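You operate a simulated robot arm through the tools that you are given. There is no shell and no other tool. Be economical: measure what you need, move in short steps, check, and stop when the job is done.

The job below is to be done with a simulated two-armed robot. You get a single attempt, and the scene is never put back.

Task
Pick up the white reducer with a black band over a yellow band with one hand, pass it to the other hand and put it on the top of the long blue cabinet. Fetch the yellow plug and set it on the shelf under the steel trough. Take the blue ring and put it on the shelf under the steel trough. The order is free. Set down upright: white reducer with a black band over a yellow band, yellow plug.
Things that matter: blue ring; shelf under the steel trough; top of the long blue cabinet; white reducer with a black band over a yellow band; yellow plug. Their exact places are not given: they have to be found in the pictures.

It is judged by the outcome, as a careful person would: the job done as asked, and still so three seconds after it is handed in. It fails if anything else is knocked over, pushed out of place, dropped, spilled or broken.

Robot
Two 7-joint arms with two-finger parallel grippers on one trunk, on a base that drives. Base frame: it is fixed to the floor where the robot stands at the start and does not move with it; the origin is under the middle of the robot, x ahead of it, y to its left, z up. Lengths are in cm, angles in degrees, forces in N, time in s.
The left shoulder is at the start at [6, 14.3, 75.1], the right one opposite. With the tool pointing down near the work surface each hand reaches from about 26 to 72 cm from the robot's upright axis, wherever it stands, measured 20 degrees to its own side. Places, roughly: blue ring [0, 475, 50]; shelf under the steel trough [-110, 140, 30]; top of the long blue cabinet [-120, -330, 80]; white reducer with a black band ov (5x6x9 cm) [70, 0, 50]; yellow plug [-250, 400, 75]. Payload 1.57 kg a hand.
The tool frame of a hand sits at the grasp point between the pads (the TCP): z along the fingers, y along the line on which they close. The tips reach 3 cm beyond it. The gripper opens to 11 cm. The fingers are 2.4 cm wide and 1.2 cm thick; the gripper's body (4.8 by 11.2 cm) begins 7.8 cm behind the TCP.
Orientation is told as [roll, pitch, yaw] about the base's x, y, z axes, in that order, counted from this pose: with the fingers straight down and closing along the base's y, the tool's x points along the base's -x, its y along +y and its z along -z.

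Tools
- The arms move only by the tool apply_moves. It takes "left_steps", "right_steps" or both (then of equal length, played together; a hand with none holds still); each is a list of rows, each an object of numbers (a shift or turn left out is 0, a gripper value left out holds the last): "wx", "wy", "wz": the turn, a rotation vector about the tool's x, y, z in units of 120 degrees (1.0 is 120 degrees); "x", "y", "z": the shift along the tool's x, y, z in units of 100 mm (1.0 is 100 mm); "grip": the closure, from 0 (fully open) to 1 (shut). In form: [{"wx": .., "wy": .., "wz": .., "x": .., "y": .., "z": .., "grip": ..}, ...]. A call has 1 to 20 rows; each row is the pose to reach, as a shift and turn from the pose commanded when the call began, along the tool's axes at that moment. A call with a number of a shift or a turn outside -1 to 1 is refused whole. Rows are played at 5 a second. More than 5 cm and 8.6 degrees between two rows, or a gripper value outside its range, and nothing of the call is played. Where a pose cannot be reached the arm comes as near as it can. A force on the tool above 40 N (or 10 N above the force at the start of the call, whichever is more), or a blocked arm, ends the call early, and 0.2 s more pass. The fingers move at their own pace (about 4.5 cm/s each) and stop on an object; they squeeze with about 43 N. The grip force told is the motor's: it shows also when the fingers shut on nothing. Time passes only in rows, and 0.2 s behind the last, so rows that repeat a pose let the fingers close. It gives the time, the measured TCP pose, the force on the tool (base axes), the opening and the grip force at its end, in the units of the frame above (readings bear some noise), with the torque about the TCP (base axes, N m) and any sound that the robot's microphone picked up.
- Cameras (640 x 400 px; columns grow to the right, rows downward): "scene" is now at [5.99, -2.18, 136.23]; the picture's right is [-0.22, -0.97, 0.00], its down [-0.79, 0.18, -0.59] and it looks along [0.58, -0.13, -0.81] (base axes); focal length 287 px, centre (320, 200). "left" rides on the left gripper at [7, -1.6, -14.1] in its tool frame; the picture's right is [0.23, 0.97, 0.00], its down [-0.86, 0.20, -0.48] and it looks along [-0.47, 0.11, 0.88] (tool axes); focal length 222 px, centre (320, 200). "right" rides on the right gripper at [7, 1.6, -14.1] in its tool frame; the picture's right is [-0.23, 0.97, 0.00], its down [-0.86, -0.20, -0.48] and it looks along [-0.47, -0.11, 0.88] (tool axes); focal length 222 px, centre (320, 200).
- grab_frame(camera): a new picture of that camera. The clock stands still meanwhile.
- slide_trunk(by): slides the trunk up (or, below 0, down) by that many cm; the arms and the scene camera ride with it, the base frame stays. It gives what a move gives, with no picture.
- base_move(legs): drives the robot by 1 to 6 legs, each [ahead, left, turn to the left] in cm, cm and degrees, along the robot's own axes; the way and the turn of a leg run together, so that a leg with both is an arc; at most 150 cm and 180 degrees a leg. The arms and the cameras ride along, it lands a little off, and it stops where it bumps. It gives what a move gives.
- head_to(pan, tilt): turns the head with the scene camera to pan (to the left, within 86 degrees either way) and tilt (down, from -29 to 69), counted from straight ahead of the robot. It gives what a move gives.
- pixel_to_xyz(camera, pixels): for up to 12 pixels [column, row] of the newest picture of that camera ("zoom" is the newest enlarged one), the place [x, y, z] in the base frame of the surface seen there, good to about 0.3 cm, but the place of the scene camera against the robot may be out by one fixed shift of up to 2.5 cm in any direction. The clock stands still meanwhile.
- zoom(camera, box): a new picture of the part [left, top, right, bottom] of that camera's present view, enlarged. The clock stands still meanwhile.
- close_job(): hands the job in; it is judged then, once.

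Keep the steps short. Do not move on a guess: measure, check each grasp and each placing, and mend mistakes. In all there are 110 turns and 108 pictures (those below and enlarged ones count). Leave the grippers open and the arms clear of the work at the hand-in unless told otherwise, and finish with a single line.

The tools are called after ">>>" as name(argument=value, ...) on one line, values as JSON. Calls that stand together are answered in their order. apply_moves: Moves the arms, as the interface text tells. Its arguments: {"type":"object","properties":{"left_steps":{"type":"array","items":{"type":"object","properties":{"wx":{"type":"number"},"wy":{"type":"number"},"wz":{"type":"number"},"x":{"type":"number"},"y":{"type":"number"},"z":{"type":"number"},"grip":{"type":"number"}}}},"right_steps":{"type":"array","items":{"type":"object","properties":{"wx":{"type":"number"},"wy":{"type":"number"},"wz":{"type":"number"},"x":{"type":"number"},"y":{"type":"number"},"z":{"type":"number"},"grip":{"type":"number"}}}}},"required":[]} The other tools are called the same way: slide_trunk (by) slides the trunk up or down; base_move (legs) drives the base; head_to (pan, tilt) turns the head that bears the scene camera; grab_frame (camera) takes a picture; pixel_to_xyz (camera, pixels) gives the place of the surface under pixels of a picture; zoom (camera, box) takes an enlarged picture of a part of a camera's view; close_job () hands the job in.

At the start:

```text
t: 0.0
left_tool_pos: [53.41, 19.64, 67.62]
left_tcp_rot: [0.0, 0.1, 0.0]
left_contact_force: [-0.2, 0.5, 1.0]
left_ft_torque: [-0.01, 0.0, -0.03]
left_gripper_width: 10.99
left_finger_force: 0.0
right_tool_pos: [41.98, -19.3, 69.95]
right_tcp_rot: [0.0, 0.0, -0.1]
right_contact_force: [0.0, 0.2, 0.7]
right_ft_torque: [0.01, -0.03, 0.0]
right_gripper_width: 11.01
right_finger_force: 0.0
trunk travel left (down, up): [-35.0, 24.0]
robot x, y, heading: [0.06, 0.14, -0.1]
head pan, tilt: [-12.8, 53.7]
```

scene: 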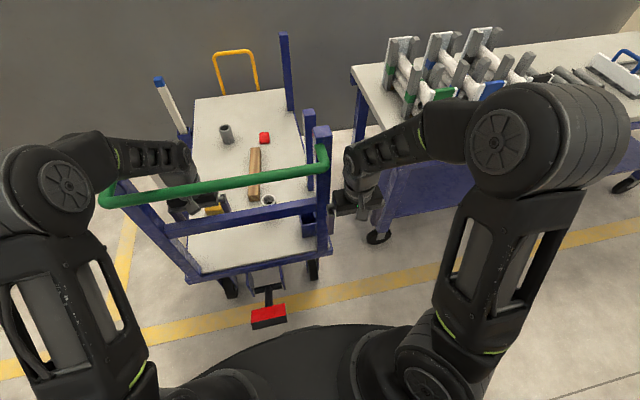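
right: 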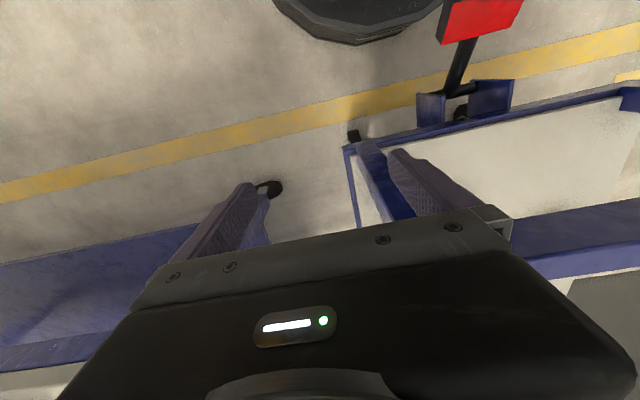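
left: 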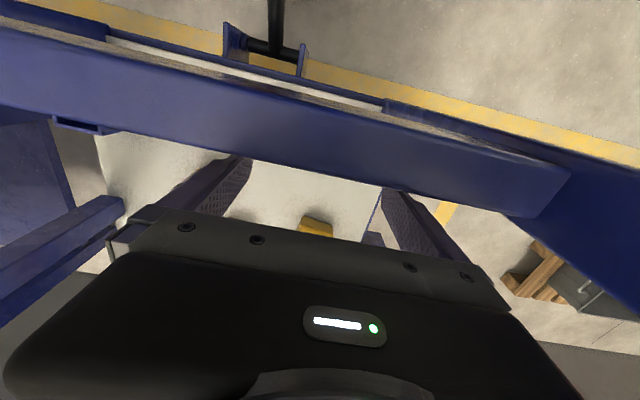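

I see a cart with small objects ahead. I'll zoom in on the area to find the white reducer.

>>> zoom(camera="scene", box=[140, 80, 360, 290])

```text
1.90 times, centred on (250, 185) of scene
```

zoom: 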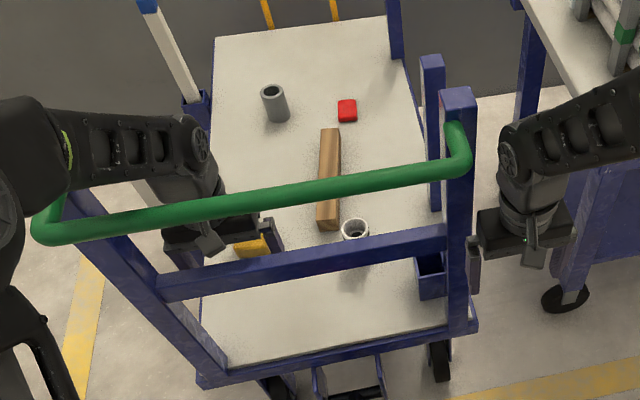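

The white ring-topped object at zoom (355,230), behind the handle's lower bar, is probably the reducer. I'll measure it and its surroundings.

>>> pixel_to_xyz(camera="zoom", pixels=[[355, 221], [342, 232], [368, 232], [355, 240], [300, 250], [430, 237], [290, 192], [455, 150], [330, 180], [250, 245], [300, 300], [275, 110]])

>>> pixel_to_xyz(camera="scene", pixels=[[325, 130], [285, 35], [308, 115], [360, 70], [160, 80], [110, 200], [265, 138], [240, 185], [285, 150], [200, 180], [268, 285], [220, 225]])

```text
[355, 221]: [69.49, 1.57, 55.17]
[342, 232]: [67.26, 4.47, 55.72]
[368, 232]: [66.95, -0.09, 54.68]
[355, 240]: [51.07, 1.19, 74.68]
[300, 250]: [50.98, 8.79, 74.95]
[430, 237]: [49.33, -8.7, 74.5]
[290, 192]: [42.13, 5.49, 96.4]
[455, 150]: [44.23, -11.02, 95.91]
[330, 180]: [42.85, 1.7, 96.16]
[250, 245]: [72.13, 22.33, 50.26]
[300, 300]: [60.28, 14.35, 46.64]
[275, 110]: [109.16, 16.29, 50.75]
```

```text
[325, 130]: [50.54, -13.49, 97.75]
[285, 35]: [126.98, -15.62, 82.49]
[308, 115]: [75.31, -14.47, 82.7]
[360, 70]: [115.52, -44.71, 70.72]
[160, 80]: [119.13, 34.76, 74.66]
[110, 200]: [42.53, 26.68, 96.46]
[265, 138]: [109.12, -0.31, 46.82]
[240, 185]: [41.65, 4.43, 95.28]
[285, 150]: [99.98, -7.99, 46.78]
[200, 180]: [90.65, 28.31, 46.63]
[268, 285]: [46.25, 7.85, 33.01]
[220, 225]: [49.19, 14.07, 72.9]
```

The reducer is behind the handle, so reaching from here looks cramped. I'll look around for floor space on both sides.

>>> head_to(pan=60, tilt=30)

>>> grab_frame(camera="scene")

>>> head_to(pan=20, tilt=45)

>>> grab_frame(camera="scene")

>>> head_to(pan=-65, tilt=25)

>>> grab_frame(camera="scene")

```text
t: 1.4
left_tool_pos: [53.45, 19.62, 67.53]
left_tcp_rot: [0.0, -0.1, -0.1]
left_contact_force: [-0.2, 0.0, 0.0]
left_ft_torque: [-0.01, 0.03, 0.01]
left_gripper_width: 11.02
left_finger_force: 0.1
right_tool_pos: [41.9, -19.41, 70.02]
right_tcp_rot: [0.1, 0.0, 0.0]
right_contact_force: [0.4, 0.1, 0.2]
right_ft_torque: [0.0, -0.02, 0.02]
right_gripper_width: 10.99
right_finger_force: 0.1
trunk travel left (down, up): [-35.0, 24.0]
robot x, y, heading: [-0.04, 0.07, 0.0]
head pan, tilt: [60.0, 30.0]
```

```text
103 pictures are left
```

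scene: 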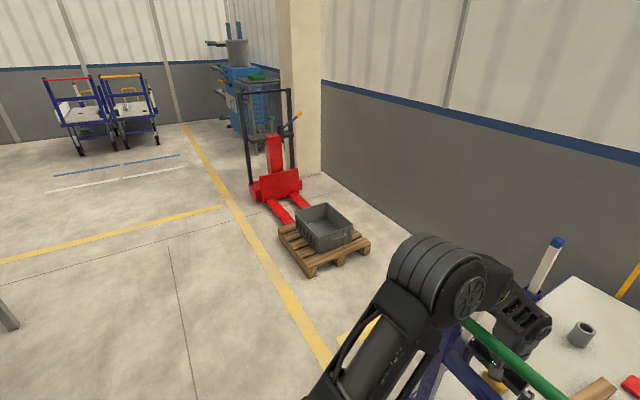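

```text
t: 2.5
left_tool_pos: [53.51, 19.78, 67.5]
left_tcp_rot: [0.0, 0.0, 0.0]
left_contact_force: [0.9, 0.2, -0.5]
left_ft_torque: [0.0, 0.0, 0.03]
left_gripper_width: 11.0
left_finger_force: 0.0
right_tool_pos: [41.95, -19.16, 69.97]
right_tcp_rot: [0.0, 0.0, 0.0]
right_contact_force: [-0.2, -0.1, 1.3]
right_ft_torque: [-0.01, -0.01, 0.04]
right_gripper_width: 11.01
right_finger_force: 0.0
trunk travel left (down, up): [-35.0, 24.0]
robot x, y, heading: [-0.12, 0.01, -0.2]
head pan, tilt: [20.0, 45.0]
```

```text
102 pictures are left
```

scene: 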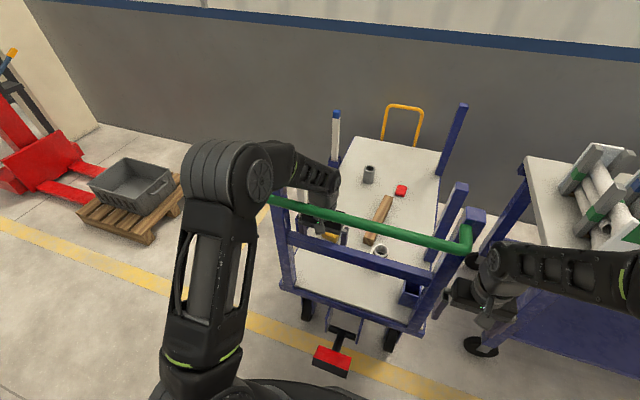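

```text
t: 4.1
left_tool_pos: [53.44, 19.68, 67.5]
left_tcp_rot: [0.0, -0.1, 0.0]
left_contact_force: [0.3, 0.4, -0.5]
left_ft_torque: [0.01, 0.03, -0.01]
left_gripper_width: 10.99
left_finger_force: 0.1
right_tool_pos: [41.96, -19.28, 69.96]
right_tcp_rot: [0.0, 0.0, 0.1]
right_contact_force: [0.0, 0.4, 0.4]
right_ft_torque: [0.03, 0.02, -0.01]
right_gripper_width: 10.98
right_finger_force: 0.0
trunk travel left (down, up): [-35.0, 24.0]
robot x, y, heading: [0.18, -0.04, -0.1]
head pan, tilt: [-65.0, 25.0]
```

```text
101 pictures are left
```

scene: 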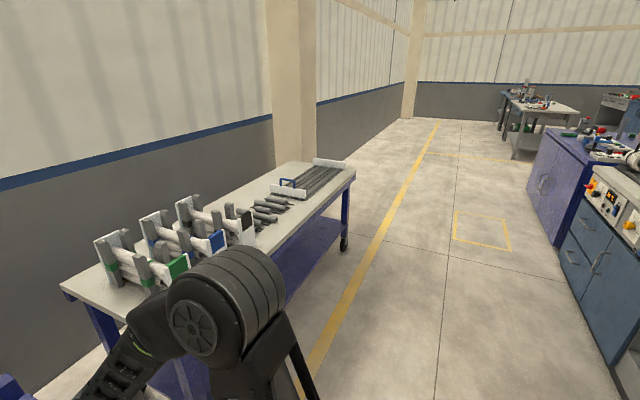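

The left side of the cart is open floor. Before moving the left hand out of the handle area I'll measure the forearm against the handle.

>>> head_to(pan=10, tilt=50)

>>> grab_frame(camera="scene")

```text
t: 5.6
left_tool_pos: [53.44, 19.68, 67.5]
left_tcp_rot: [0.1, 0.0, 0.0]
left_contact_force: [-0.4, -0.5, 0.2]
left_ft_torque: [0.0, 0.01, -0.02]
left_gripper_width: 11.01
left_finger_force: 0.1
right_tool_pos: [41.88, -19.31, 69.96]
right_tcp_rot: [0.0, 0.0, 0.0]
right_contact_force: [-0.2, -0.6, 0.5]
right_ft_torque: [0.02, 0.01, 0.01]
right_gripper_width: 10.99
right_finger_force: 0.1
trunk travel left (down, up): [-35.0, 24.0]
robot x, y, heading: [0.02, -0.01, 0.2]
head pan, tilt: [10.0, 50.0]
```

```text
100 pictures are left
```

scene: 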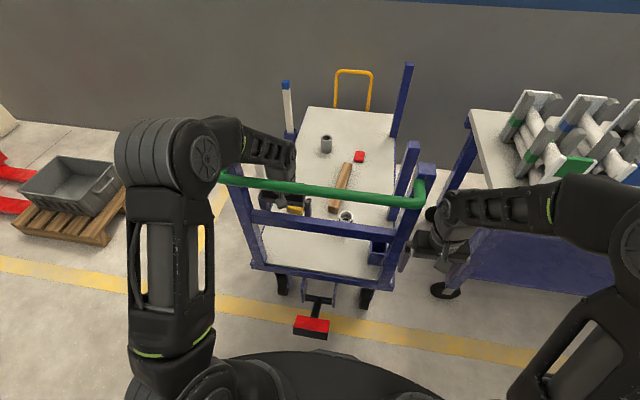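

>>> pixel_to_xyz(camera="scene", pixels=[[280, 150], [240, 155], [225, 150], [204, 160], [228, 178], [235, 170], [270, 175], [290, 90], [285, 200], [120, 190], [395, 105], [426, 190]])

>>> zoom(camera="scene", box=[200, 60, 450, 300])

```text
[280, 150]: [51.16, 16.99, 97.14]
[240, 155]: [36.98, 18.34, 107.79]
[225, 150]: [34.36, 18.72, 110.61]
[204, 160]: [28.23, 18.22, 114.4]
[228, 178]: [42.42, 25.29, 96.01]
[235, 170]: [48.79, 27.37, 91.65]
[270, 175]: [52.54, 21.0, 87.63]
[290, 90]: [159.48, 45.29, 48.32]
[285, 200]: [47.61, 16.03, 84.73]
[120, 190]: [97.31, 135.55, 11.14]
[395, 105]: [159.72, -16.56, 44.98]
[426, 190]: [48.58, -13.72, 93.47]
```

```text
1.67 times, centred on (325, 180) of scene
```

zoom: 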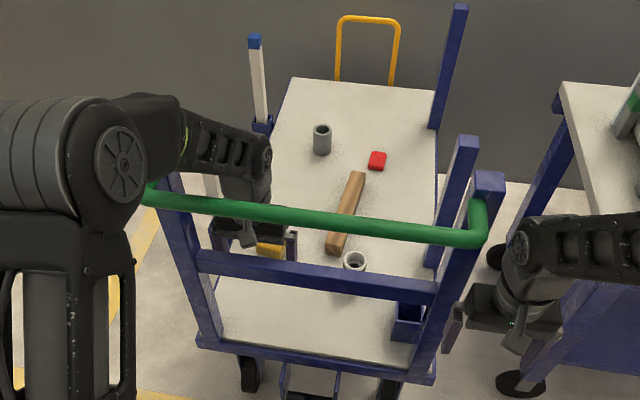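

The left forearm passes over the green bar (z≈96) at about z 104. I'll raise the trunk to clear the handle before retracting the hand.

>>> slide_trunk(by=24)

>>> apply_moves(left_steps=[{"z": -0.4}, {"z": -0.8}, {"z": -1.0}, {"z": -1.0}])

>>> grab_frame(camera="scene")

```text
t: 8.1
left_tool_pos: [53.56, 19.68, 91.5]
left_tcp_rot: [-0.1, -0.1, 0.0]
left_contact_force: [0.9, 0.7, 0.6]
left_ft_torque: [-0.04, -0.01, 0.02]
left_gripper_width: 10.99
left_finger_force: 0.1
right_tool_pos: [41.87, -19.32, 93.95]
right_tcp_rot: [-0.1, 0.0, -0.1]
right_contact_force: [0.5, -3.4, 2.8]
right_ft_torque: [0.22, 0.01, 0.06]
right_gripper_width: 10.75
right_finger_force: 0.0
trunk travel left (down, up): [-59.0, 0.0]
robot x, y, heading: [0.22, 0.16, 0.1]
head pan, tilt: [10.0, 50.0]
```

```text
t: 9.1
left_tool_pos: [53.64, 19.81, 101.79]
left_tcp_rot: [0.0, 0.0, 0.0]
left_contact_force: [-0.8, -0.1, -0.9]
left_ft_torque: [0.0, 0.0, 0.0]
left_gripper_width: 11.01
left_finger_force: 0.1
right_tool_pos: [41.96, -19.24, 93.9]
right_tcp_rot: [0.0, 0.0, -0.1]
right_contact_force: [0.5, -3.0, 0.7]
right_ft_torque: [0.14, 0.0, -0.01]
right_gripper_width: 10.74
right_finger_force: 0.1
trunk travel left (down, up): [-59.0, 0.0]
robot x, y, heading: [0.1, 0.04, -0.2]
head pan, tilt: [10.0, 50.0]
```

```text
98 pictures are left
```

scene: 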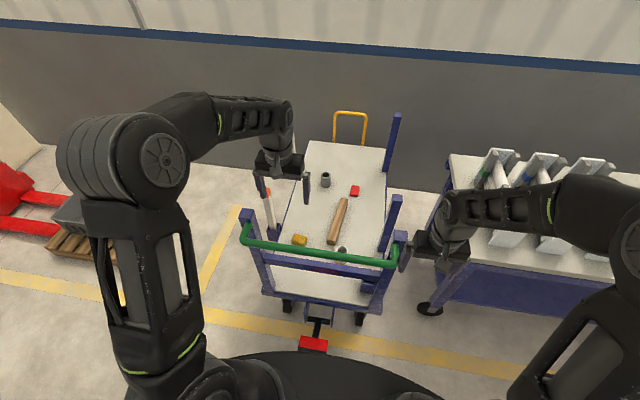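

The right hand's left finger lightly touches the handle post (force −3, width 10.75). I'll move the right hand outward and the left hand higher.

>>> apply_moves(left_steps=[{"z": -0.3}, {"z": -0.6}, {"z": -0.9}, {"z": -0.9}], right_steps=[{"y": -0.3}, {"y": -0.6}, {"y": -0.6, "z": -0.4}, {"y": -0.6, "z": -0.8}])

>>> apply_moves(left_steps=[{"x": 0.4}, {"x": 0.8}, {"x": 1.0}], right_steps=[{"z": -0.3}, {"z": -0.6}, {"z": -0.6}])

>>> apply_moves(left_steps=[{"x": 0.3}, {"x": 0.6}, {"x": 0.8}], right_steps=[{"x": 0.3}, {"x": 0.6}, {"x": 0.6}])

>>> grab_frame(camera="scene")

```text
t: 10.1
left_tool_pos: [53.62, 19.69, 110.51]
left_tcp_rot: [-0.1, 0.0, -0.1]
left_contact_force: [-0.6, 0.3, 0.4]
left_ft_torque: [-0.01, 0.0, 0.02]
left_gripper_width: 11.0
left_finger_force: 0.0
right_tool_pos: [42.06, -25.28, 102.02]
right_tcp_rot: [-0.1, 0.1, 0.0]
right_contact_force: [-0.1, 0.8, 0.2]
right_ft_torque: [0.01, 0.02, 0.0]
right_gripper_width: 10.98
right_finger_force: 0.0
trunk travel left (down, up): [-59.0, 0.0]
robot x, y, heading: [-0.14, 0.06, -0.1]
head pan, tilt: [10.0, 50.0]
```

```text
t: 10.9
left_tool_pos: [43.52, 19.63, 110.68]
left_tcp_rot: [0.1, 0.0, 0.1]
left_contact_force: [-0.1, 1.2, 0.5]
left_ft_torque: [0.0, -0.01, 0.0]
left_gripper_width: 10.99
left_finger_force: 0.2
right_tool_pos: [41.96, -25.2, 108.04]
right_tcp_rot: [0.0, 0.0, 0.1]
right_contact_force: [-0.5, -0.1, 1.1]
right_ft_torque: [-0.01, -0.04, -0.02]
right_gripper_width: 11.01
right_finger_force: 0.1
trunk travel left (down, up): [-59.0, 0.0]
robot x, y, heading: [0.35, -0.04, -0.2]
head pan, tilt: [10.0, 50.0]
```

```text
t: 11.7
left_tool_pos: [35.52, 19.74, 110.64]
left_tcp_rot: [0.1, 0.1, 0.0]
left_contact_force: [0.0, -1.1, 0.0]
left_ft_torque: [0.0, 0.0, -0.03]
left_gripper_width: 11.0
left_finger_force: 0.1
right_tool_pos: [35.84, -25.09, 107.87]
right_tcp_rot: [0.1, 0.0, -0.1]
right_contact_force: [0.2, 1.1, 0.8]
right_ft_torque: [-0.01, -0.01, 0.03]
right_gripper_width: 10.98
right_finger_force: 0.0
trunk travel left (down, up): [-59.0, 0.0]
robot x, y, heading: [-0.06, -0.11, -0.1]
head pan, tilt: [10.0, 50.0]
```

```text
97 pictures are left
```

scene: 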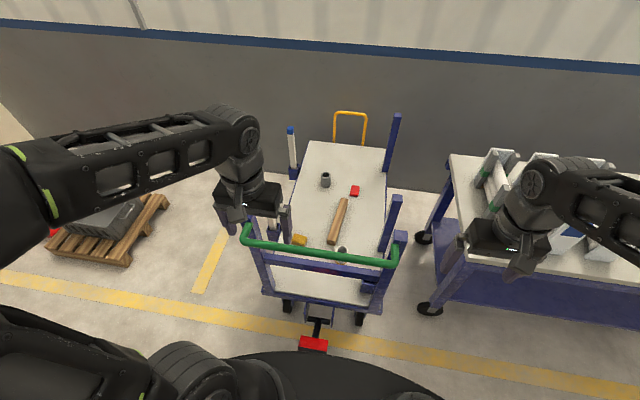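

Arms are clear above the handle. I'll measure the pallet and the cart's left edge for the drive.

>>> pixel_to_xyz(camera="scene", pixels=[[118, 262], [168, 200], [50, 245], [262, 290], [300, 170], [290, 135], [268, 220], [300, 239], [342, 250], [327, 178], [355, 192], [310, 145]])

>>> zoom(camera="scene", box=[220, 100, 420, 320])

```text
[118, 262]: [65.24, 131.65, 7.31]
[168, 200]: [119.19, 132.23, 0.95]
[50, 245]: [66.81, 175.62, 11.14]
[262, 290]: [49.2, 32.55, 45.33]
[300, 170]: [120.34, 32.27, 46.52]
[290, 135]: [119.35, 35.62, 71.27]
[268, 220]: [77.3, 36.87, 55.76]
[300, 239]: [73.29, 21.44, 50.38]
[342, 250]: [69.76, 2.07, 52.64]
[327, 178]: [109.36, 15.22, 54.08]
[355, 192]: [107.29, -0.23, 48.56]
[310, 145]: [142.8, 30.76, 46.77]
```

```text
1.82 times, centred on (320, 210) of scene
```

zoom: 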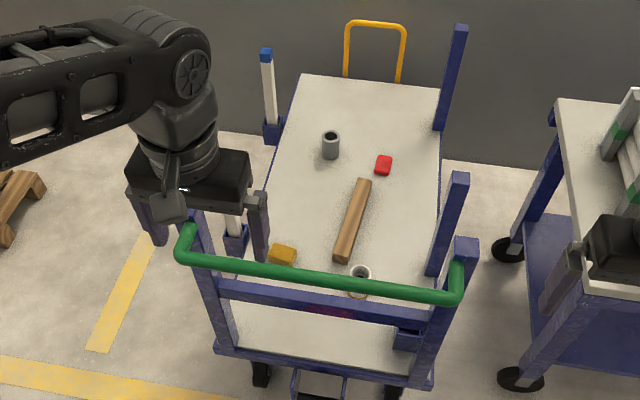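

>>> pixel_to_xyz(camera="scene", pixels=[[310, 358], [250, 366], [310, 390], [400, 370], [270, 185], [266, 178]])

>>> base_move(legs=[[-20, 0, 0], [0, 85, 0], [0, 0, -90]])

>>> head_to(pan=30, tilt=40)

>>> grab_frame(camera="scene")

```text
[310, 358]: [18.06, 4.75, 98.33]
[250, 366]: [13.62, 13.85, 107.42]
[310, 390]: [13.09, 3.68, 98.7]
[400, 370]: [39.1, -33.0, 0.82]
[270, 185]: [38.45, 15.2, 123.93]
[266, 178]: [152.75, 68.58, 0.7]
```

```text
t: 21.2
left_tool_pos: [0.07, 48.99, 110.57]
left_tcp_rot: [0.1, 0.1, -89.3]
left_contact_force: [0.0, -0.4, -0.8]
left_ft_torque: [0.02, -0.04, 0.0]
left_gripper_width: 10.98
left_finger_force: 0.1
right_tool_pos: [-44.89, 47.92, 107.92]
right_tcp_rot: [0.1, 0.1, -89.2]
right_contact_force: [-0.8, 0.3, 0.0]
right_ft_torque: [-0.01, 0.01, -0.02]
right_gripper_width: 10.99
right_finger_force: 0.0
trunk travel left (down, up): [-59.0, 0.0]
robot x, y, heading: [-20.4, 84.17, -89.5]
head pan, tilt: [10.0, 50.0]
```

```text
t: 22.0
left_tool_pos: [-0.09, 48.92, 110.49]
left_tcp_rot: [0.1, -0.1, -89.3]
left_contact_force: [-1.1, 0.2, 0.5]
left_ft_torque: [-0.03, -0.02, 0.02]
left_gripper_width: 10.99
left_finger_force: 0.1
right_tool_pos: [-44.82, 48.07, 107.89]
right_tcp_rot: [-0.1, 0.0, -89.3]
right_contact_force: [-0.1, 0.2, -0.7]
right_ft_torque: [0.0, 0.03, -0.01]
right_gripper_width: 10.99
right_finger_force: 0.0
trunk travel left (down, up): [-59.0, 0.0]
robot x, y, heading: [-20.12, 83.96, -89.6]
head pan, tilt: [30.0, 40.0]
```

```text
95 pictures are left
```

scene: 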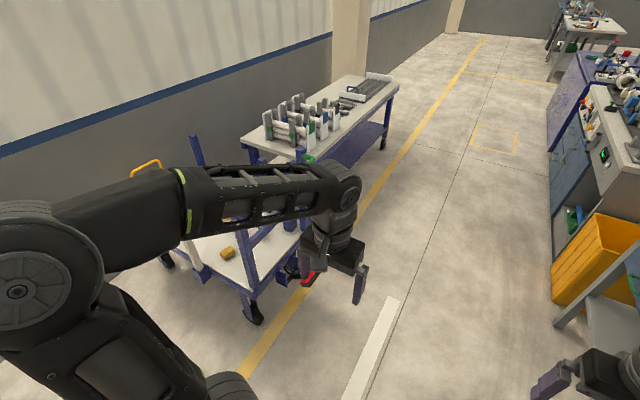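

Path is clear. I'll drive sideways alongside the cart, then check.

>>> base_move(legs=[[0, 78, 0], [12, 0, -0.5]])

>>> head_to(pan=5, tilt=58)

>>> grab_frame(camera="scene")

```text
t: 27.1
left_tool_pos: [78.16, 37.23, 110.59]
left_tcp_rot: [-0.1, 0.1, -90.3]
left_contact_force: [-0.2, -0.7, -0.9]
left_ft_torque: [0.06, -0.05, 0.0]
left_gripper_width: 11.0
left_finger_force: 0.1
right_tool_pos: [33.1, 36.98, 107.96]
right_tcp_rot: [0.1, 0.1, -90.3]
right_contact_force: [-0.3, -0.4, 0.6]
right_ft_torque: [0.01, -0.05, 0.03]
right_gripper_width: 10.99
right_finger_force: 0.1
trunk travel left (down, up): [-59.0, 0.0]
robot x, y, heading: [58.71, 72.8, -90.2]
head pan, tilt: [30.0, 40.0]
```

```text
t: 27.9
left_tool_pos: [78.2, 37.37, 110.56]
left_tcp_rot: [0.0, 0.1, -90.4]
left_contact_force: [-0.1, -0.5, 1.0]
left_ft_torque: [0.01, 0.02, 0.03]
left_gripper_width: 11.01
left_finger_force: 0.0
right_tool_pos: [33.35, 37.07, 107.97]
right_tcp_rot: [0.0, 0.0, -90.4]
right_contact_force: [0.0, -0.4, 0.3]
right_ft_torque: [0.02, 0.0, 0.02]
right_gripper_width: 11.02
right_finger_force: 0.1
trunk travel left (down, up): [-59.0, 0.0]
robot x, y, heading: [58.46, 73.13, -90.1]
head pan, tilt: [5.0, 58.0]
```

```text
94 pictures are left
```

scene: 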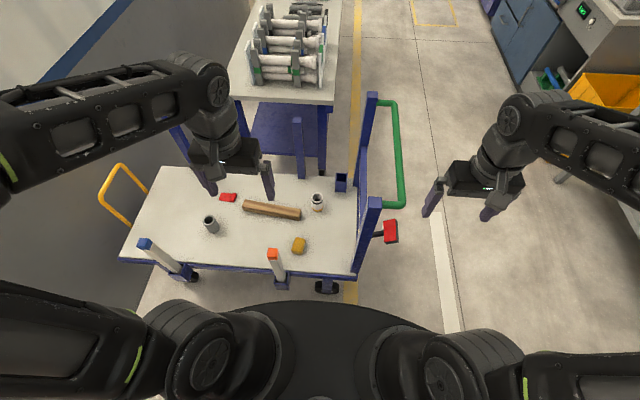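

Good view. I'll zoom on the reducer (318,200).

>>> zoom(camera="scene", box=[230, 160, 390, 270])

>>> pixel_to_xyz(camera="zoom", pixels=[[350, 137], [340, 147], [363, 140], [350, 160], [350, 185], [340, 195], [170, 350], [280, 335], [380, 330], [200, 195], [560, 170], [450, 90]])

```text
3.64 times, centred on (310, 215) of scene
```

zoom: 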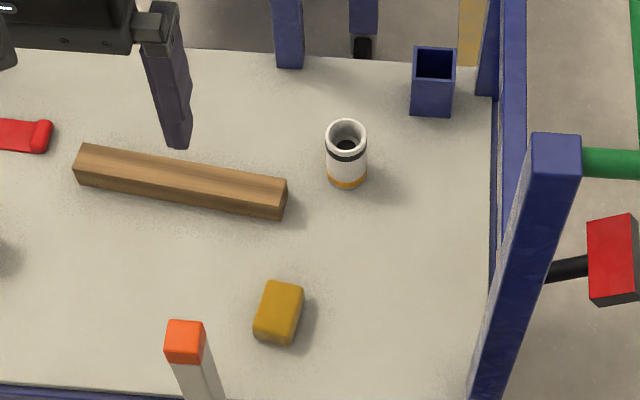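

```text
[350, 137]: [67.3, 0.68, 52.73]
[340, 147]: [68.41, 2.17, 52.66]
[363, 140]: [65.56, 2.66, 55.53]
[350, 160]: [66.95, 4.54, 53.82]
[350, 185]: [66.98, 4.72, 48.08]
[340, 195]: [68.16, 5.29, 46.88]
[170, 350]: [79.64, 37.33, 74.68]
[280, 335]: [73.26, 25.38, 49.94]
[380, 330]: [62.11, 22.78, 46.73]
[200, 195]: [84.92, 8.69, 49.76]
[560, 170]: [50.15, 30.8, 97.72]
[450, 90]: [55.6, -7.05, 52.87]
```

Confirmed: white with a black band over yellow. Its distance is ~71 cm, so I want to get closer. I'll check the base's clearance to the cart with a hand camera.

>>> grab_frame(camera="left")

>>> grab_frame(camera="right")

```text
92 pictures are left
```

left: 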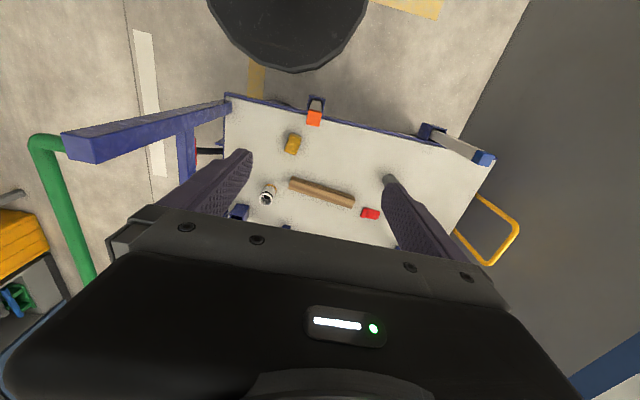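

```text
91 pictures are left
```

right: 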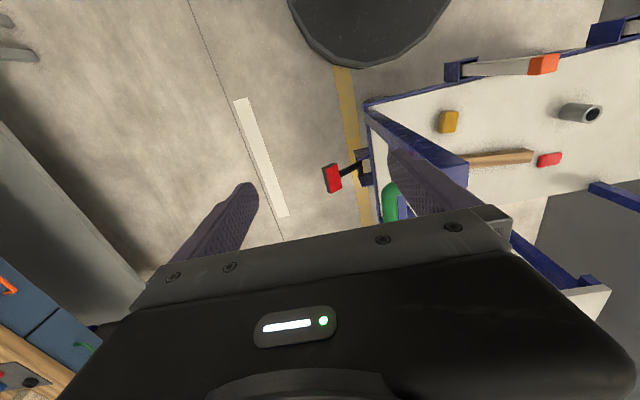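

>>> pixel_to_xyz(camera="left", pixels=[[290, 69], [290, 60], [290, 40], [255, 100], [315, 105], [268, 196], [265, 201], [272, 190]])

>>> pixel_to_xyz(camera="right", pixels=[[360, 65], [360, 40], [400, 50], [375, 105], [455, 75]])

```text
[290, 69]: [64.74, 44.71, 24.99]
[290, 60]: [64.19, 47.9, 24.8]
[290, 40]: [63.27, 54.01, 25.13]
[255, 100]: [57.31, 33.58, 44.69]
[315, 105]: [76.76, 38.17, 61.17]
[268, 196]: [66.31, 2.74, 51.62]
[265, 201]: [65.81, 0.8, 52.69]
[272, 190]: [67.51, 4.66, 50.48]
```

```text
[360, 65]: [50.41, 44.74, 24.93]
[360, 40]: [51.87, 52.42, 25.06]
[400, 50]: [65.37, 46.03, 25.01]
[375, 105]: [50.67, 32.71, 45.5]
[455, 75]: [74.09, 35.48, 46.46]
```

The base's front is at y≈44.7 and the cart edge at 33–38, so 6 cm ahead is safe. I'll advance 6 cm.

>>> base_move(legs=[[6, 0, 0]])

>>> apply_moves(left_steps=[{"x": -0.4, "y": -0.2}, {"x": -0.8, "y": -0.5}, {"x": -1.0, "y": -0.9}, {"x": -1.0, "y": -1.0}])

>>> apply_moves(left_steps=[{"x": -0.3}, {"x": -0.6}, {"x": -0.9, "z": 0.2}, {"x": -1.0, "z": 0.6}, {"x": -1.0, "z": 1.0}, {"x": -1.0, "z": 1.0}])

```text
t: 28.9
left_tool_pos: [78.08, 31.07, 110.49]
left_tcp_rot: [0.0, 0.1, -90.3]
left_contact_force: [0.6, 0.4, -0.3]
left_ft_torque: [0.05, -0.03, -0.01]
left_gripper_width: 10.99
left_finger_force: 0.0
right_tool_pos: [33.27, 30.97, 107.88]
right_tcp_rot: [-0.1, 0.1, -90.3]
right_contact_force: [-0.4, 0.0, -0.5]
right_ft_torque: [0.05, 0.0, -0.05]
right_gripper_width: 10.99
right_finger_force: 0.1
trunk travel left (down, up): [-59.0, 0.0]
robot x, y, heading: [58.79, 66.91, -90.4]
head pan, tilt: [5.0, 58.0]
```

```text
t: 29.9
left_tool_pos: [67.97, 21.32, 110.83]
left_tcp_rot: [0.0, 0.0, -90.3]
left_contact_force: [0.7, 0.6, -0.2]
left_ft_torque: [-0.03, 0.0, 0.01]
left_gripper_width: 11.0
left_finger_force: 0.1
right_tool_pos: [33.34, 31.14, 108.04]
right_tcp_rot: [0.0, 0.0, -90.2]
right_contact_force: [-0.4, 0.0, 0.5]
right_ft_torque: [-0.01, 0.04, 0.0]
right_gripper_width: 11.0
right_finger_force: 0.2
trunk travel left (down, up): [-59.0, 0.0]
robot x, y, heading: [58.9, 66.62, -90.1]
head pan, tilt: [5.0, 58.0]
```

```text
t: 31.3
left_tool_pos: [68.37, 11.18, 100.51]
left_tcp_rot: [0.0, 0.1, -90.3]
left_contact_force: [0.5, -0.5, -0.5]
left_ft_torque: [-0.03, 0.0, -0.02]
left_gripper_width: 11.0
left_finger_force: 0.0
right_tool_pos: [33.18, 31.12, 107.92]
right_tcp_rot: [0.0, 0.0, -90.2]
right_contact_force: [0.5, -0.2, -0.1]
right_ft_torque: [-0.01, -0.03, -0.02]
right_gripper_width: 11.0
right_finger_force: 0.0
trunk travel left (down, up): [-59.0, 0.0]
robot x, y, heading: [58.68, 67.13, -90.4]
head pan, tilt: [5.0, 58.0]
```

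I'll move the right hand further from the handle and bring the left hand over the reducer, then lower the trunk.

>>> apply_moves(left_steps=[{"x": -0.4, "y": -0.1}, {"x": -0.85, "y": -0.1}, {"x": -0.85, "y": -0.1}], right_steps=[{"y": -0.4}, {"y": -0.8}, {"y": -1.0}])

>>> slide_trunk(by=-24)

>>> grab_frame(camera="left")

>>> grab_frame(camera="scene")

```text
t: 32.1
left_tool_pos: [67.17, 3.13, 100.32]
left_tcp_rot: [0.0, 0.0, -90.3]
left_contact_force: [-0.1, 0.8, 0.3]
left_ft_torque: [-0.02, 0.03, -0.02]
left_gripper_width: 10.98
left_finger_force: 0.0
right_tool_pos: [23.17, 31.22, 107.83]
right_tcp_rot: [0.0, 0.0, -90.4]
right_contact_force: [0.0, 0.4, -1.0]
right_ft_torque: [-0.03, -0.01, 0.02]
right_gripper_width: 10.99
right_finger_force: 0.1
trunk travel left (down, up): [-59.0, 0.0]
robot x, y, heading: [58.76, 66.8, -90.3]
head pan, tilt: [5.0, 58.0]
```

```text
t: 34.6
left_tool_pos: [67.16, 3.16, 76.24]
left_tcp_rot: [0.0, -0.1, -90.2]
left_contact_force: [0.1, -0.8, 0.4]
left_ft_torque: [0.01, -0.03, 0.03]
left_gripper_width: 10.97
left_finger_force: 0.0
right_tool_pos: [23.2, 31.14, 83.8]
right_tcp_rot: [0.1, 0.0, -90.3]
right_contact_force: [-0.1, -0.3, -0.4]
right_ft_torque: [0.06, -0.02, 0.02]
right_gripper_width: 11.03
right_finger_force: 0.1
trunk travel left (down, up): [-35.0, 24.0]
robot x, y, heading: [58.18, 66.44, -90.1]
head pan, tilt: [5.0, 58.0]
```

```text
90 pictures are left
```

left: 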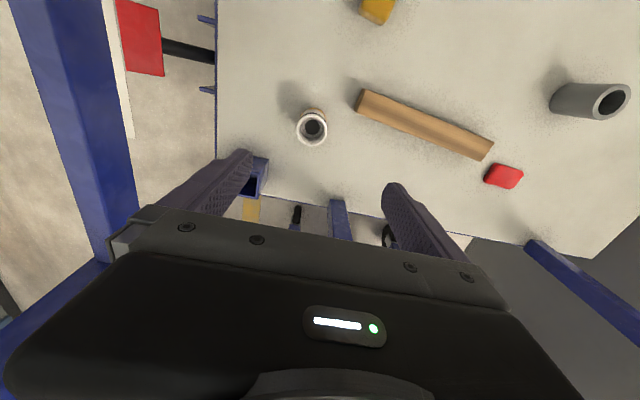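

```text
89 pictures are left
```

scene: 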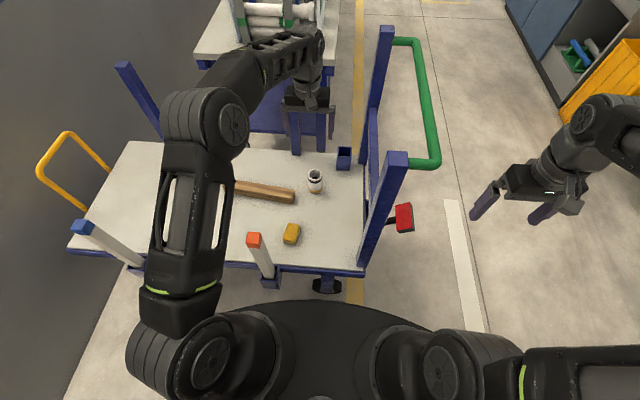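

>>> pixel_to_xyz(camera="left", pixels=[[299, 128], [325, 128], [312, 143], [311, 116], [301, 137], [322, 138], [250, 180], [330, 140], [210, 150], [340, 205], [400, 195]])

>>> zoom(camera="left", box=[270, 90, 350, 160])

```text
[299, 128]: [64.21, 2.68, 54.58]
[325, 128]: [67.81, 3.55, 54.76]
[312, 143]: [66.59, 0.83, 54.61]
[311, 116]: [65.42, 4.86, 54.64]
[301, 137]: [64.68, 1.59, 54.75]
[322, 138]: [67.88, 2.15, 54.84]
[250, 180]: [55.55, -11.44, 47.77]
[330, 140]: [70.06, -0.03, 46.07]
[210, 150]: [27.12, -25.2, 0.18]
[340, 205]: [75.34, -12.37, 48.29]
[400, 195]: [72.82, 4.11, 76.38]
```

```text
5.71 times, centred on (310, 125) of left
```

zoom: 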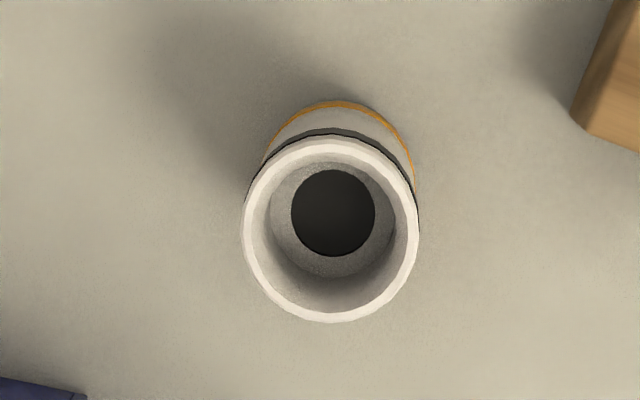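

The rim centre by the hand camera is (66.1, 2.8), top z 54.6. I'll centre and descend.

>>> apply_moves(left_steps=[{"x": -0.03, "y": -0.1, "z": 0.4}, {"x": -0.03, "y": -0.1, "z": 0.8}, {"x": -0.03, "y": -0.1, "z": 1.0}, {"x": -0.03, "y": -0.1, "z": 1.0}])

>>> grab_frame(camera="left")

>>> grab_frame(camera="scene")

```text
t: 35.6
left_tool_pos: [66.17, 2.65, 66.29]
left_tcp_rot: [0.0, 0.0, -90.3]
left_contact_force: [-0.6, -0.3, -0.4]
left_ft_torque: [-0.01, -0.02, 0.04]
left_gripper_width: 11.01
left_finger_force: 0.0
right_tool_pos: [23.31, 31.22, 83.9]
right_tcp_rot: [0.0, 0.0, -90.2]
right_contact_force: [-0.3, -0.4, 0.5]
right_ft_torque: [-0.01, 0.03, -0.01]
right_gripper_width: 11.01
right_finger_force: 0.0
trunk travel left (down, up): [-35.0, 24.0]
robot x, y, heading: [58.72, 66.92, -90.2]
head pan, tilt: [5.0, 58.0]
```

```text
87 pictures are left
```

left: 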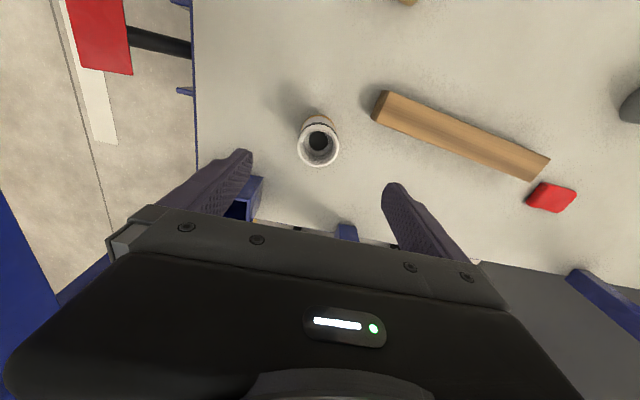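

```text
86 pictures are left
```

scene: 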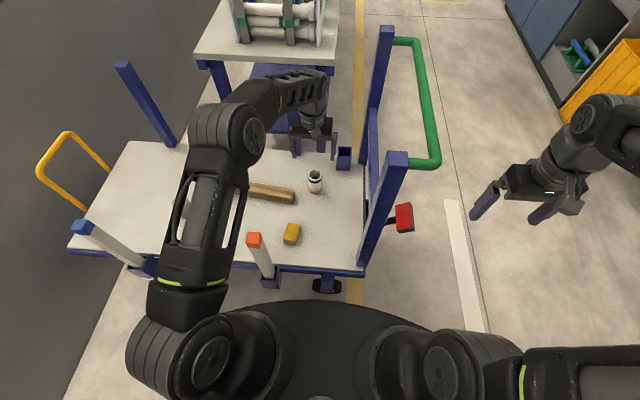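

>>> pixel_to_xyz(camera="left", pixels=[[300, 143], [336, 143], [318, 163], [318, 122], [240, 160], [395, 195]])

>>> apply_moves(left_steps=[{"z": 0.3}, {"z": 0.6}])

>>> grab_frame(camera="left")

```text
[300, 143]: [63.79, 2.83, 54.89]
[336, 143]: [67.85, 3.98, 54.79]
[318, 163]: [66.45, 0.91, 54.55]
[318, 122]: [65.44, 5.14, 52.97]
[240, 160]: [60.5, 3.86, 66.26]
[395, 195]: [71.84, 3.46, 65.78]
```

```text
t: 36.2
left_tool_pos: [66.18, 2.78, 60.16]
left_tcp_rot: [0.0, 0.0, -90.3]
left_contact_force: [-0.3, 0.4, 0.1]
left_ft_torque: [-0.03, 0.01, -0.01]
left_gripper_width: 10.99
left_finger_force: 0.2
right_tool_pos: [23.18, 31.07, 83.81]
right_tcp_rot: [0.0, 0.0, -90.2]
right_contact_force: [1.1, -0.2, -0.2]
right_ft_torque: [0.03, 0.01, 0.01]
right_gripper_width: 11.0
right_finger_force: 0.1
trunk travel left (down, up): [-35.0, 24.0]
robot x, y, heading: [58.98, 67.02, -90.2]
head pan, tilt: [5.0, 58.0]
```

```text
85 pictures are left
```

left: 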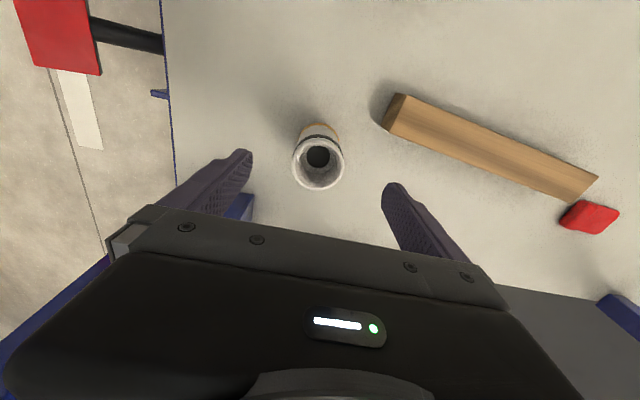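

Centred. Descending the last 6.3 cm and closing.

>>> apply_moves(left_steps=[{"z": 0.3}, {"z": 0.63}, {"z": 0.63, "grip": 0}, {"z": 0.63, "grip": 1}, {"z": 0.63, "grip": 1}, {"z": 0.63, "grip": 1}, {"z": 0.63, "grip": 1}, {"z": 0.63, "grip": 1}, {"z": 0.63, "grip": 1}])

>>> apply_moves(left_steps=[{"z": -0.3}, {"z": -0.6}, {"z": -1.0}, {"z": -1.0}])

>>> grab_frame(camera="left")

```text
t: 38.2
left_tool_pos: [66.24, 2.87, 53.95]
left_tcp_rot: [0.0, 0.1, -90.2]
left_contact_force: [-0.1, 0.5, 0.1]
left_ft_torque: [0.05, 0.04, -0.01]
left_gripper_width: 5.03
left_finger_force: 37.6
right_tool_pos: [23.2, 31.14, 83.92]
right_tcp_rot: [-0.1, 0.0, -90.2]
right_contact_force: [0.6, -0.7, 0.4]
right_ft_torque: [0.01, -0.02, -0.03]
right_gripper_width: 10.99
right_finger_force: 0.1
trunk travel left (down, up): [-35.0, 24.0]
robot x, y, heading: [58.71, 66.65, -90.2]
head pan, tilt: [5.0, 58.0]
```

```text
t: 39.2
left_tool_pos: [66.14, 2.82, 63.99]
left_tcp_rot: [0.1, 0.1, -90.3]
left_contact_force: [-0.1, 0.5, -1.4]
left_ft_torque: [0.01, 0.03, -0.01]
left_gripper_width: 5.01
left_finger_force: 43.0
right_tool_pos: [23.27, 31.09, 83.9]
right_tcp_rot: [0.0, 0.1, -90.3]
right_contact_force: [0.5, 0.4, -0.4]
right_ft_torque: [-0.03, 0.01, 0.01]
right_gripper_width: 11.0
right_finger_force: 0.1
trunk travel left (down, up): [-35.0, 24.0]
robot x, y, heading: [58.74, 67.25, -90.1]
head pan, tilt: [5.0, 58.0]
```

```text
84 pictures are left
```

left: 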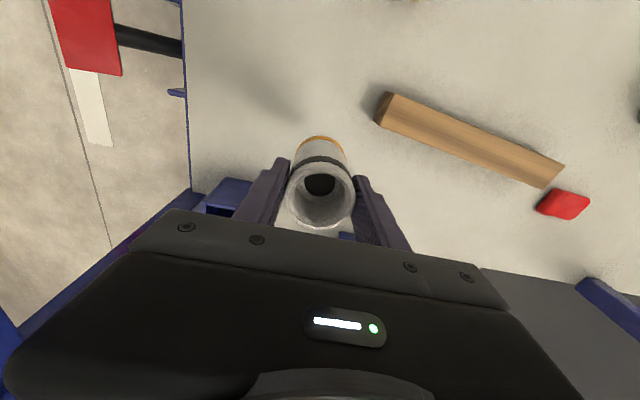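

Held firmly. Raising the trunk and retracting.

>>> slide_trunk(by=24)

>>> apply_moves(left_steps=[{"z": -0.3}, {"z": -0.6}, {"z": -1.0}, {"z": -1.0, "x": 0.3}, {"z": -1.0, "x": 0.7}, {"z": -1.0, "x": 1.0}])

>>> apply_moves(left_steps=[{"x": 0.4}, {"x": 0.8}, {"x": 1.0}, {"x": 1.0, "z": -0.3}, {"x": 1.0, "z": -0.5}])

>>> apply_moves(left_steps=[{"x": 0.4}, {"x": 0.7}, {"x": 0.7}])

>>> base_move(legs=[[-30, 0, 0], [0, -90, 0]])

>>> head_to(pan=0, tilt=30)

>>> grab_frame(camera="scene")

```text
t: 41.7
left_tool_pos: [66.16, 2.64, 87.95]
left_tcp_rot: [0.0, 0.0, -90.3]
left_contact_force: [0.7, 0.0, -0.7]
left_ft_torque: [0.03, 0.01, 0.0]
left_gripper_width: 5.01
left_finger_force: 43.3
right_tool_pos: [23.21, 31.05, 107.87]
right_tcp_rot: [0.0, -0.1, -90.3]
right_contact_force: [-0.7, 1.2, -0.7]
right_ft_torque: [-0.05, 0.0, 0.01]
right_gripper_width: 11.01
right_finger_force: 0.0
trunk travel left (down, up): [-59.0, 0.0]
robot x, y, heading: [58.5, 66.71, -90.5]
head pan, tilt: [5.0, 58.0]
```

```text
t: 43.1
left_tool_pos: [66.27, 12.9, 97.93]
left_tcp_rot: [-0.1, -0.1, -90.4]
left_contact_force: [0.0, 1.4, -0.9]
left_ft_torque: [0.0, 0.0, -0.01]
left_gripper_width: 5.0
left_finger_force: 42.7
right_tool_pos: [23.24, 31.09, 107.77]
right_tcp_rot: [0.1, 0.0, -90.3]
right_contact_force: [0.2, -0.7, 0.9]
right_ft_torque: [-0.05, -0.03, -0.01]
right_gripper_width: 11.01
right_finger_force: 0.0
trunk travel left (down, up): [-59.0, 0.0]
robot x, y, heading: [58.62, 66.89, -90.1]
head pan, tilt: [5.0, 58.0]
```

```text
t: 44.3
left_tool_pos: [66.38, 22.86, 103.22]
left_tcp_rot: [0.0, 0.0, -90.3]
left_contact_force: [-0.3, -0.4, -1.1]
left_ft_torque: [0.02, 0.01, -0.01]
left_gripper_width: 5.01
left_finger_force: 43.4
right_tool_pos: [23.24, 31.13, 107.94]
right_tcp_rot: [0.0, -0.1, -90.3]
right_contact_force: [0.1, 0.1, -1.0]
right_ft_torque: [0.0, -0.02, 0.0]
right_gripper_width: 11.0
right_finger_force: 0.2
trunk travel left (down, up): [-59.0, 0.0]
robot x, y, heading: [58.72, 66.66, -90.4]
head pan, tilt: [5.0, 58.0]
```

```text
t: 45.1
left_tool_pos: [66.47, 29.73, 103.03]
left_tcp_rot: [0.0, 0.0, -90.3]
left_contact_force: [0.8, -0.3, -2.2]
left_ft_torque: [0.04, 0.02, 0.0]
left_gripper_width: 5.02
left_finger_force: 42.8
right_tool_pos: [23.21, 31.06, 107.84]
right_tcp_rot: [-0.1, 0.0, -90.4]
right_contact_force: [0.6, 0.7, 0.0]
right_ft_torque: [-0.01, 0.01, 0.0]
right_gripper_width: 10.97
right_finger_force: 0.0
trunk travel left (down, up): [-59.0, 0.0]
robot x, y, heading: [58.41, 66.79, -90.2]
head pan, tilt: [5.0, 58.0]
```

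```text
t: 51.5
left_tool_pos: [-22.07, 59.33, 103.08]
left_tcp_rot: [0.0, 0.1, -89.7]
left_contact_force: [0.2, -0.9, -1.3]
left_ft_torque: [0.04, 0.01, 0.0]
left_gripper_width: 4.98
left_finger_force: 42.7
right_tool_pos: [-65.52, 60.31, 107.86]
right_tcp_rot: [0.0, 0.0, -89.7]
right_contact_force: [0.5, 0.0, -0.5]
right_ft_torque: [-0.04, -0.02, -0.04]
right_gripper_width: 11.01
right_finger_force: 0.0
trunk travel left (down, up): [-59.0, 0.0]
robot x, y, heading: [-30.35, 96.35, -89.6]
head pan, tilt: [5.0, 58.0]
```

```text
t: 52.4
left_tool_pos: [-22.15, 59.4, 102.96]
left_tcp_rot: [-0.1, 0.0, -89.6]
left_contact_force: [-0.6, 0.1, -1.3]
left_ft_torque: [-0.03, -0.02, -0.02]
left_gripper_width: 4.98
left_finger_force: 42.8
right_tool_pos: [-65.49, 60.35, 107.87]
right_tcp_rot: [0.0, 0.0, -89.7]
right_contact_force: [-0.4, -0.6, 0.3]
right_ft_torque: [0.01, 0.01, -0.02]
right_gripper_width: 11.0
right_finger_force: 0.0
trunk travel left (down, up): [-59.0, 0.0]
robot x, y, heading: [-30.39, 96.32, -89.3]
head pan, tilt: [0.0, 30.0]
```

```text
83 pictures are left
```

scene: 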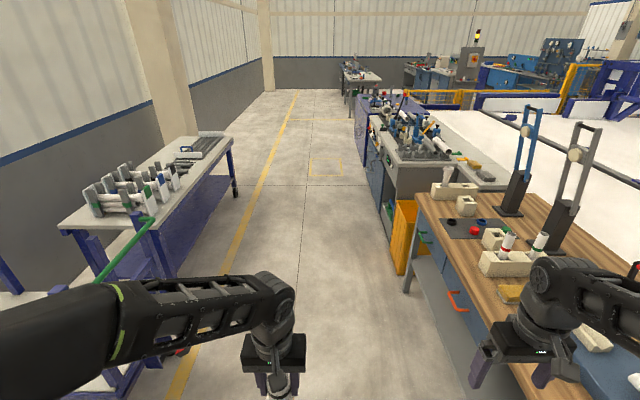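

The right side has a wooden bench close by. I'll measure the bench edges and corridor before moving on.

>>> pixel_to_xyz(camera="scene", pixels=[[420, 195], [480, 330], [405, 180], [376, 140], [358, 100], [345, 75], [235, 165], [150, 225], [345, 68], [515, 190], [525, 110], [390, 110]])

>>> zoom(camera="scene", box=[320, 50, 480, 150])

```text
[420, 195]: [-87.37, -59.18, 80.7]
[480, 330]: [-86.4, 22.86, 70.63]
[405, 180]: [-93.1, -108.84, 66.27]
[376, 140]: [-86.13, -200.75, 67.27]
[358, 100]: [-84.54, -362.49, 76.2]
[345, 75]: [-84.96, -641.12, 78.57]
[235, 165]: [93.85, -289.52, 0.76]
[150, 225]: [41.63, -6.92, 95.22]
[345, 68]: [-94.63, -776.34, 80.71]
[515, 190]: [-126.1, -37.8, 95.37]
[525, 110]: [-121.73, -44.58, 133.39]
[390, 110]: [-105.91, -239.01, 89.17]
```

```text
4.00 times, centred on (400, 100) of scene
```

zoom: 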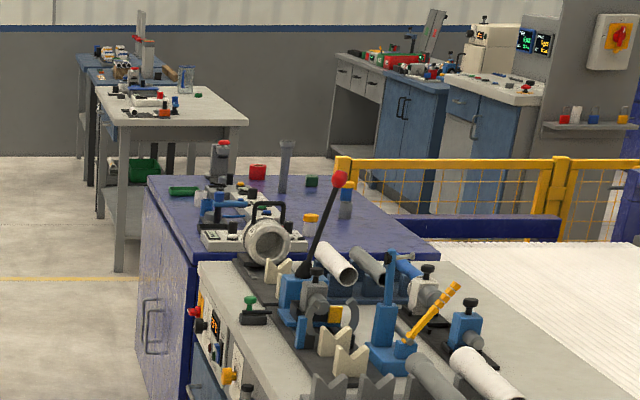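

Bench fronts are at x≈−86; the long blue cabinet starts around y −240. For the handover I'll shift left for room, then rotate the right hand to point leftward and 30° below horizontal.

>>> base_move(legs=[[0, 20, 0]])

>>> apply_moves(right_steps=[{"wz": 0.07}, {"wz": 0.14}, {"wz": 0.21}, {"wz": 0.28}, {"wz": 0.35}, {"wz": 0.42}, {"wz": 0.49}, {"wz": 0.56}, {"wz": 0.63}, {"wz": 0.7}, {"wz": 0.75}, {"wz": 0.75}])

>>> apply_moves(right_steps=[{"wy": 0.065}, {"wy": 0.13}, {"wy": 0.195}, {"wy": 0.26}, {"wy": 0.325}, {"wy": 0.39}, {"wy": 0.455}, {"wy": 0.5}, {"wy": 0.5}])

>>> head_to(pan=-10, tilt=45)

>>> grab_frame(camera="scene")

```text
t: 54.0
left_tool_pos: [-1.82, 59.41, 103.08]
left_tcp_rot: [-0.2, 0.0, -89.6]
left_contact_force: [1.1, 0.4, -0.9]
left_ft_torque: [0.0, 0.04, 0.04]
left_gripper_width: 4.98
left_finger_force: 42.9
right_tool_pos: [-45.1, 60.48, 107.89]
right_tcp_rot: [-0.1, 0.0, -89.8]
right_contact_force: [-0.3, -0.2, -0.1]
right_ft_torque: [0.01, -0.01, -0.04]
right_gripper_width: 11.0
right_finger_force: 0.0
trunk travel left (down, up): [-59.0, 0.0]
robot x, y, heading: [-10.9, 96.48, -89.9]
head pan, tilt: [0.0, 30.0]
```

```text
t: 56.6
left_tool_pos: [-2.08, 59.45, 103.02]
left_tcp_rot: [0.0, 0.0, -89.7]
left_contact_force: [0.0, -0.3, -0.7]
left_ft_torque: [-0.01, -0.01, 0.0]
left_gripper_width: 4.98
left_finger_force: 42.9
right_tool_pos: [-45.27, 60.39, 107.76]
right_tcp_rot: [0.0, 0.0, -179.8]
right_contact_force: [-0.1, -0.1, -0.5]
right_ft_torque: [0.03, 0.02, 0.03]
right_gripper_width: 11.0
right_finger_force: 0.0
trunk travel left (down, up): [-59.0, 0.0]
robot x, y, heading: [-10.05, 96.73, -90.0]
head pan, tilt: [0.0, 30.0]
```

```text
t: 58.6
left_tool_pos: [-2.02, 59.34, 102.9]
left_tcp_rot: [0.0, 0.2, -89.8]
left_contact_force: [-0.7, -1.9, -1.7]
left_ft_torque: [0.05, 0.0, -0.01]
left_gripper_width: 4.95
left_finger_force: 43.2
right_tool_pos: [-43.34, 56.32, 103.07]
right_tcp_rot: [-2.8, 57.6, 175.2]
right_contact_force: [0.1, 0.2, 0.0]
right_ft_torque: [0.03, -0.03, 0.05]
right_gripper_width: 10.99
right_finger_force: 0.1
right hand out of reach, approached as far as the arm can: row 5, 6, 7, 8, 9
trunk travel left (down, up): [-59.0, 0.0]
robot x, y, heading: [-10.24, 96.6, -89.9]
head pan, tilt: [0.0, 30.0]
```

```text
t: 59.4
left_tool_pos: [-1.93, 59.55, 102.86]
left_tcp_rot: [0.0, -0.1, -89.8]
left_contact_force: [-0.2, -0.2, -1.0]
left_ft_torque: [-0.04, -0.01, 0.04]
left_gripper_width: 4.98
left_finger_force: 43.0
right_tool_pos: [-43.27, 56.53, 103.16]
right_tcp_rot: [-2.7, 57.5, 175.3]
right_contact_force: [-0.9, -0.1, 0.2]
right_ft_torque: [0.04, -0.03, -0.03]
right_gripper_width: 11.01
right_finger_force: 0.0
trunk travel left (down, up): [-59.0, 0.0]
robot x, y, heading: [-10.41, 96.74, -89.6]
head pan, tilt: [-10.0, 45.0]
```

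```text
81 pictures are left
```

scene: 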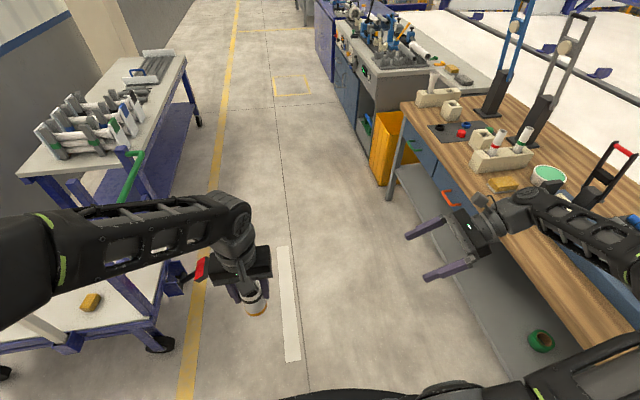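

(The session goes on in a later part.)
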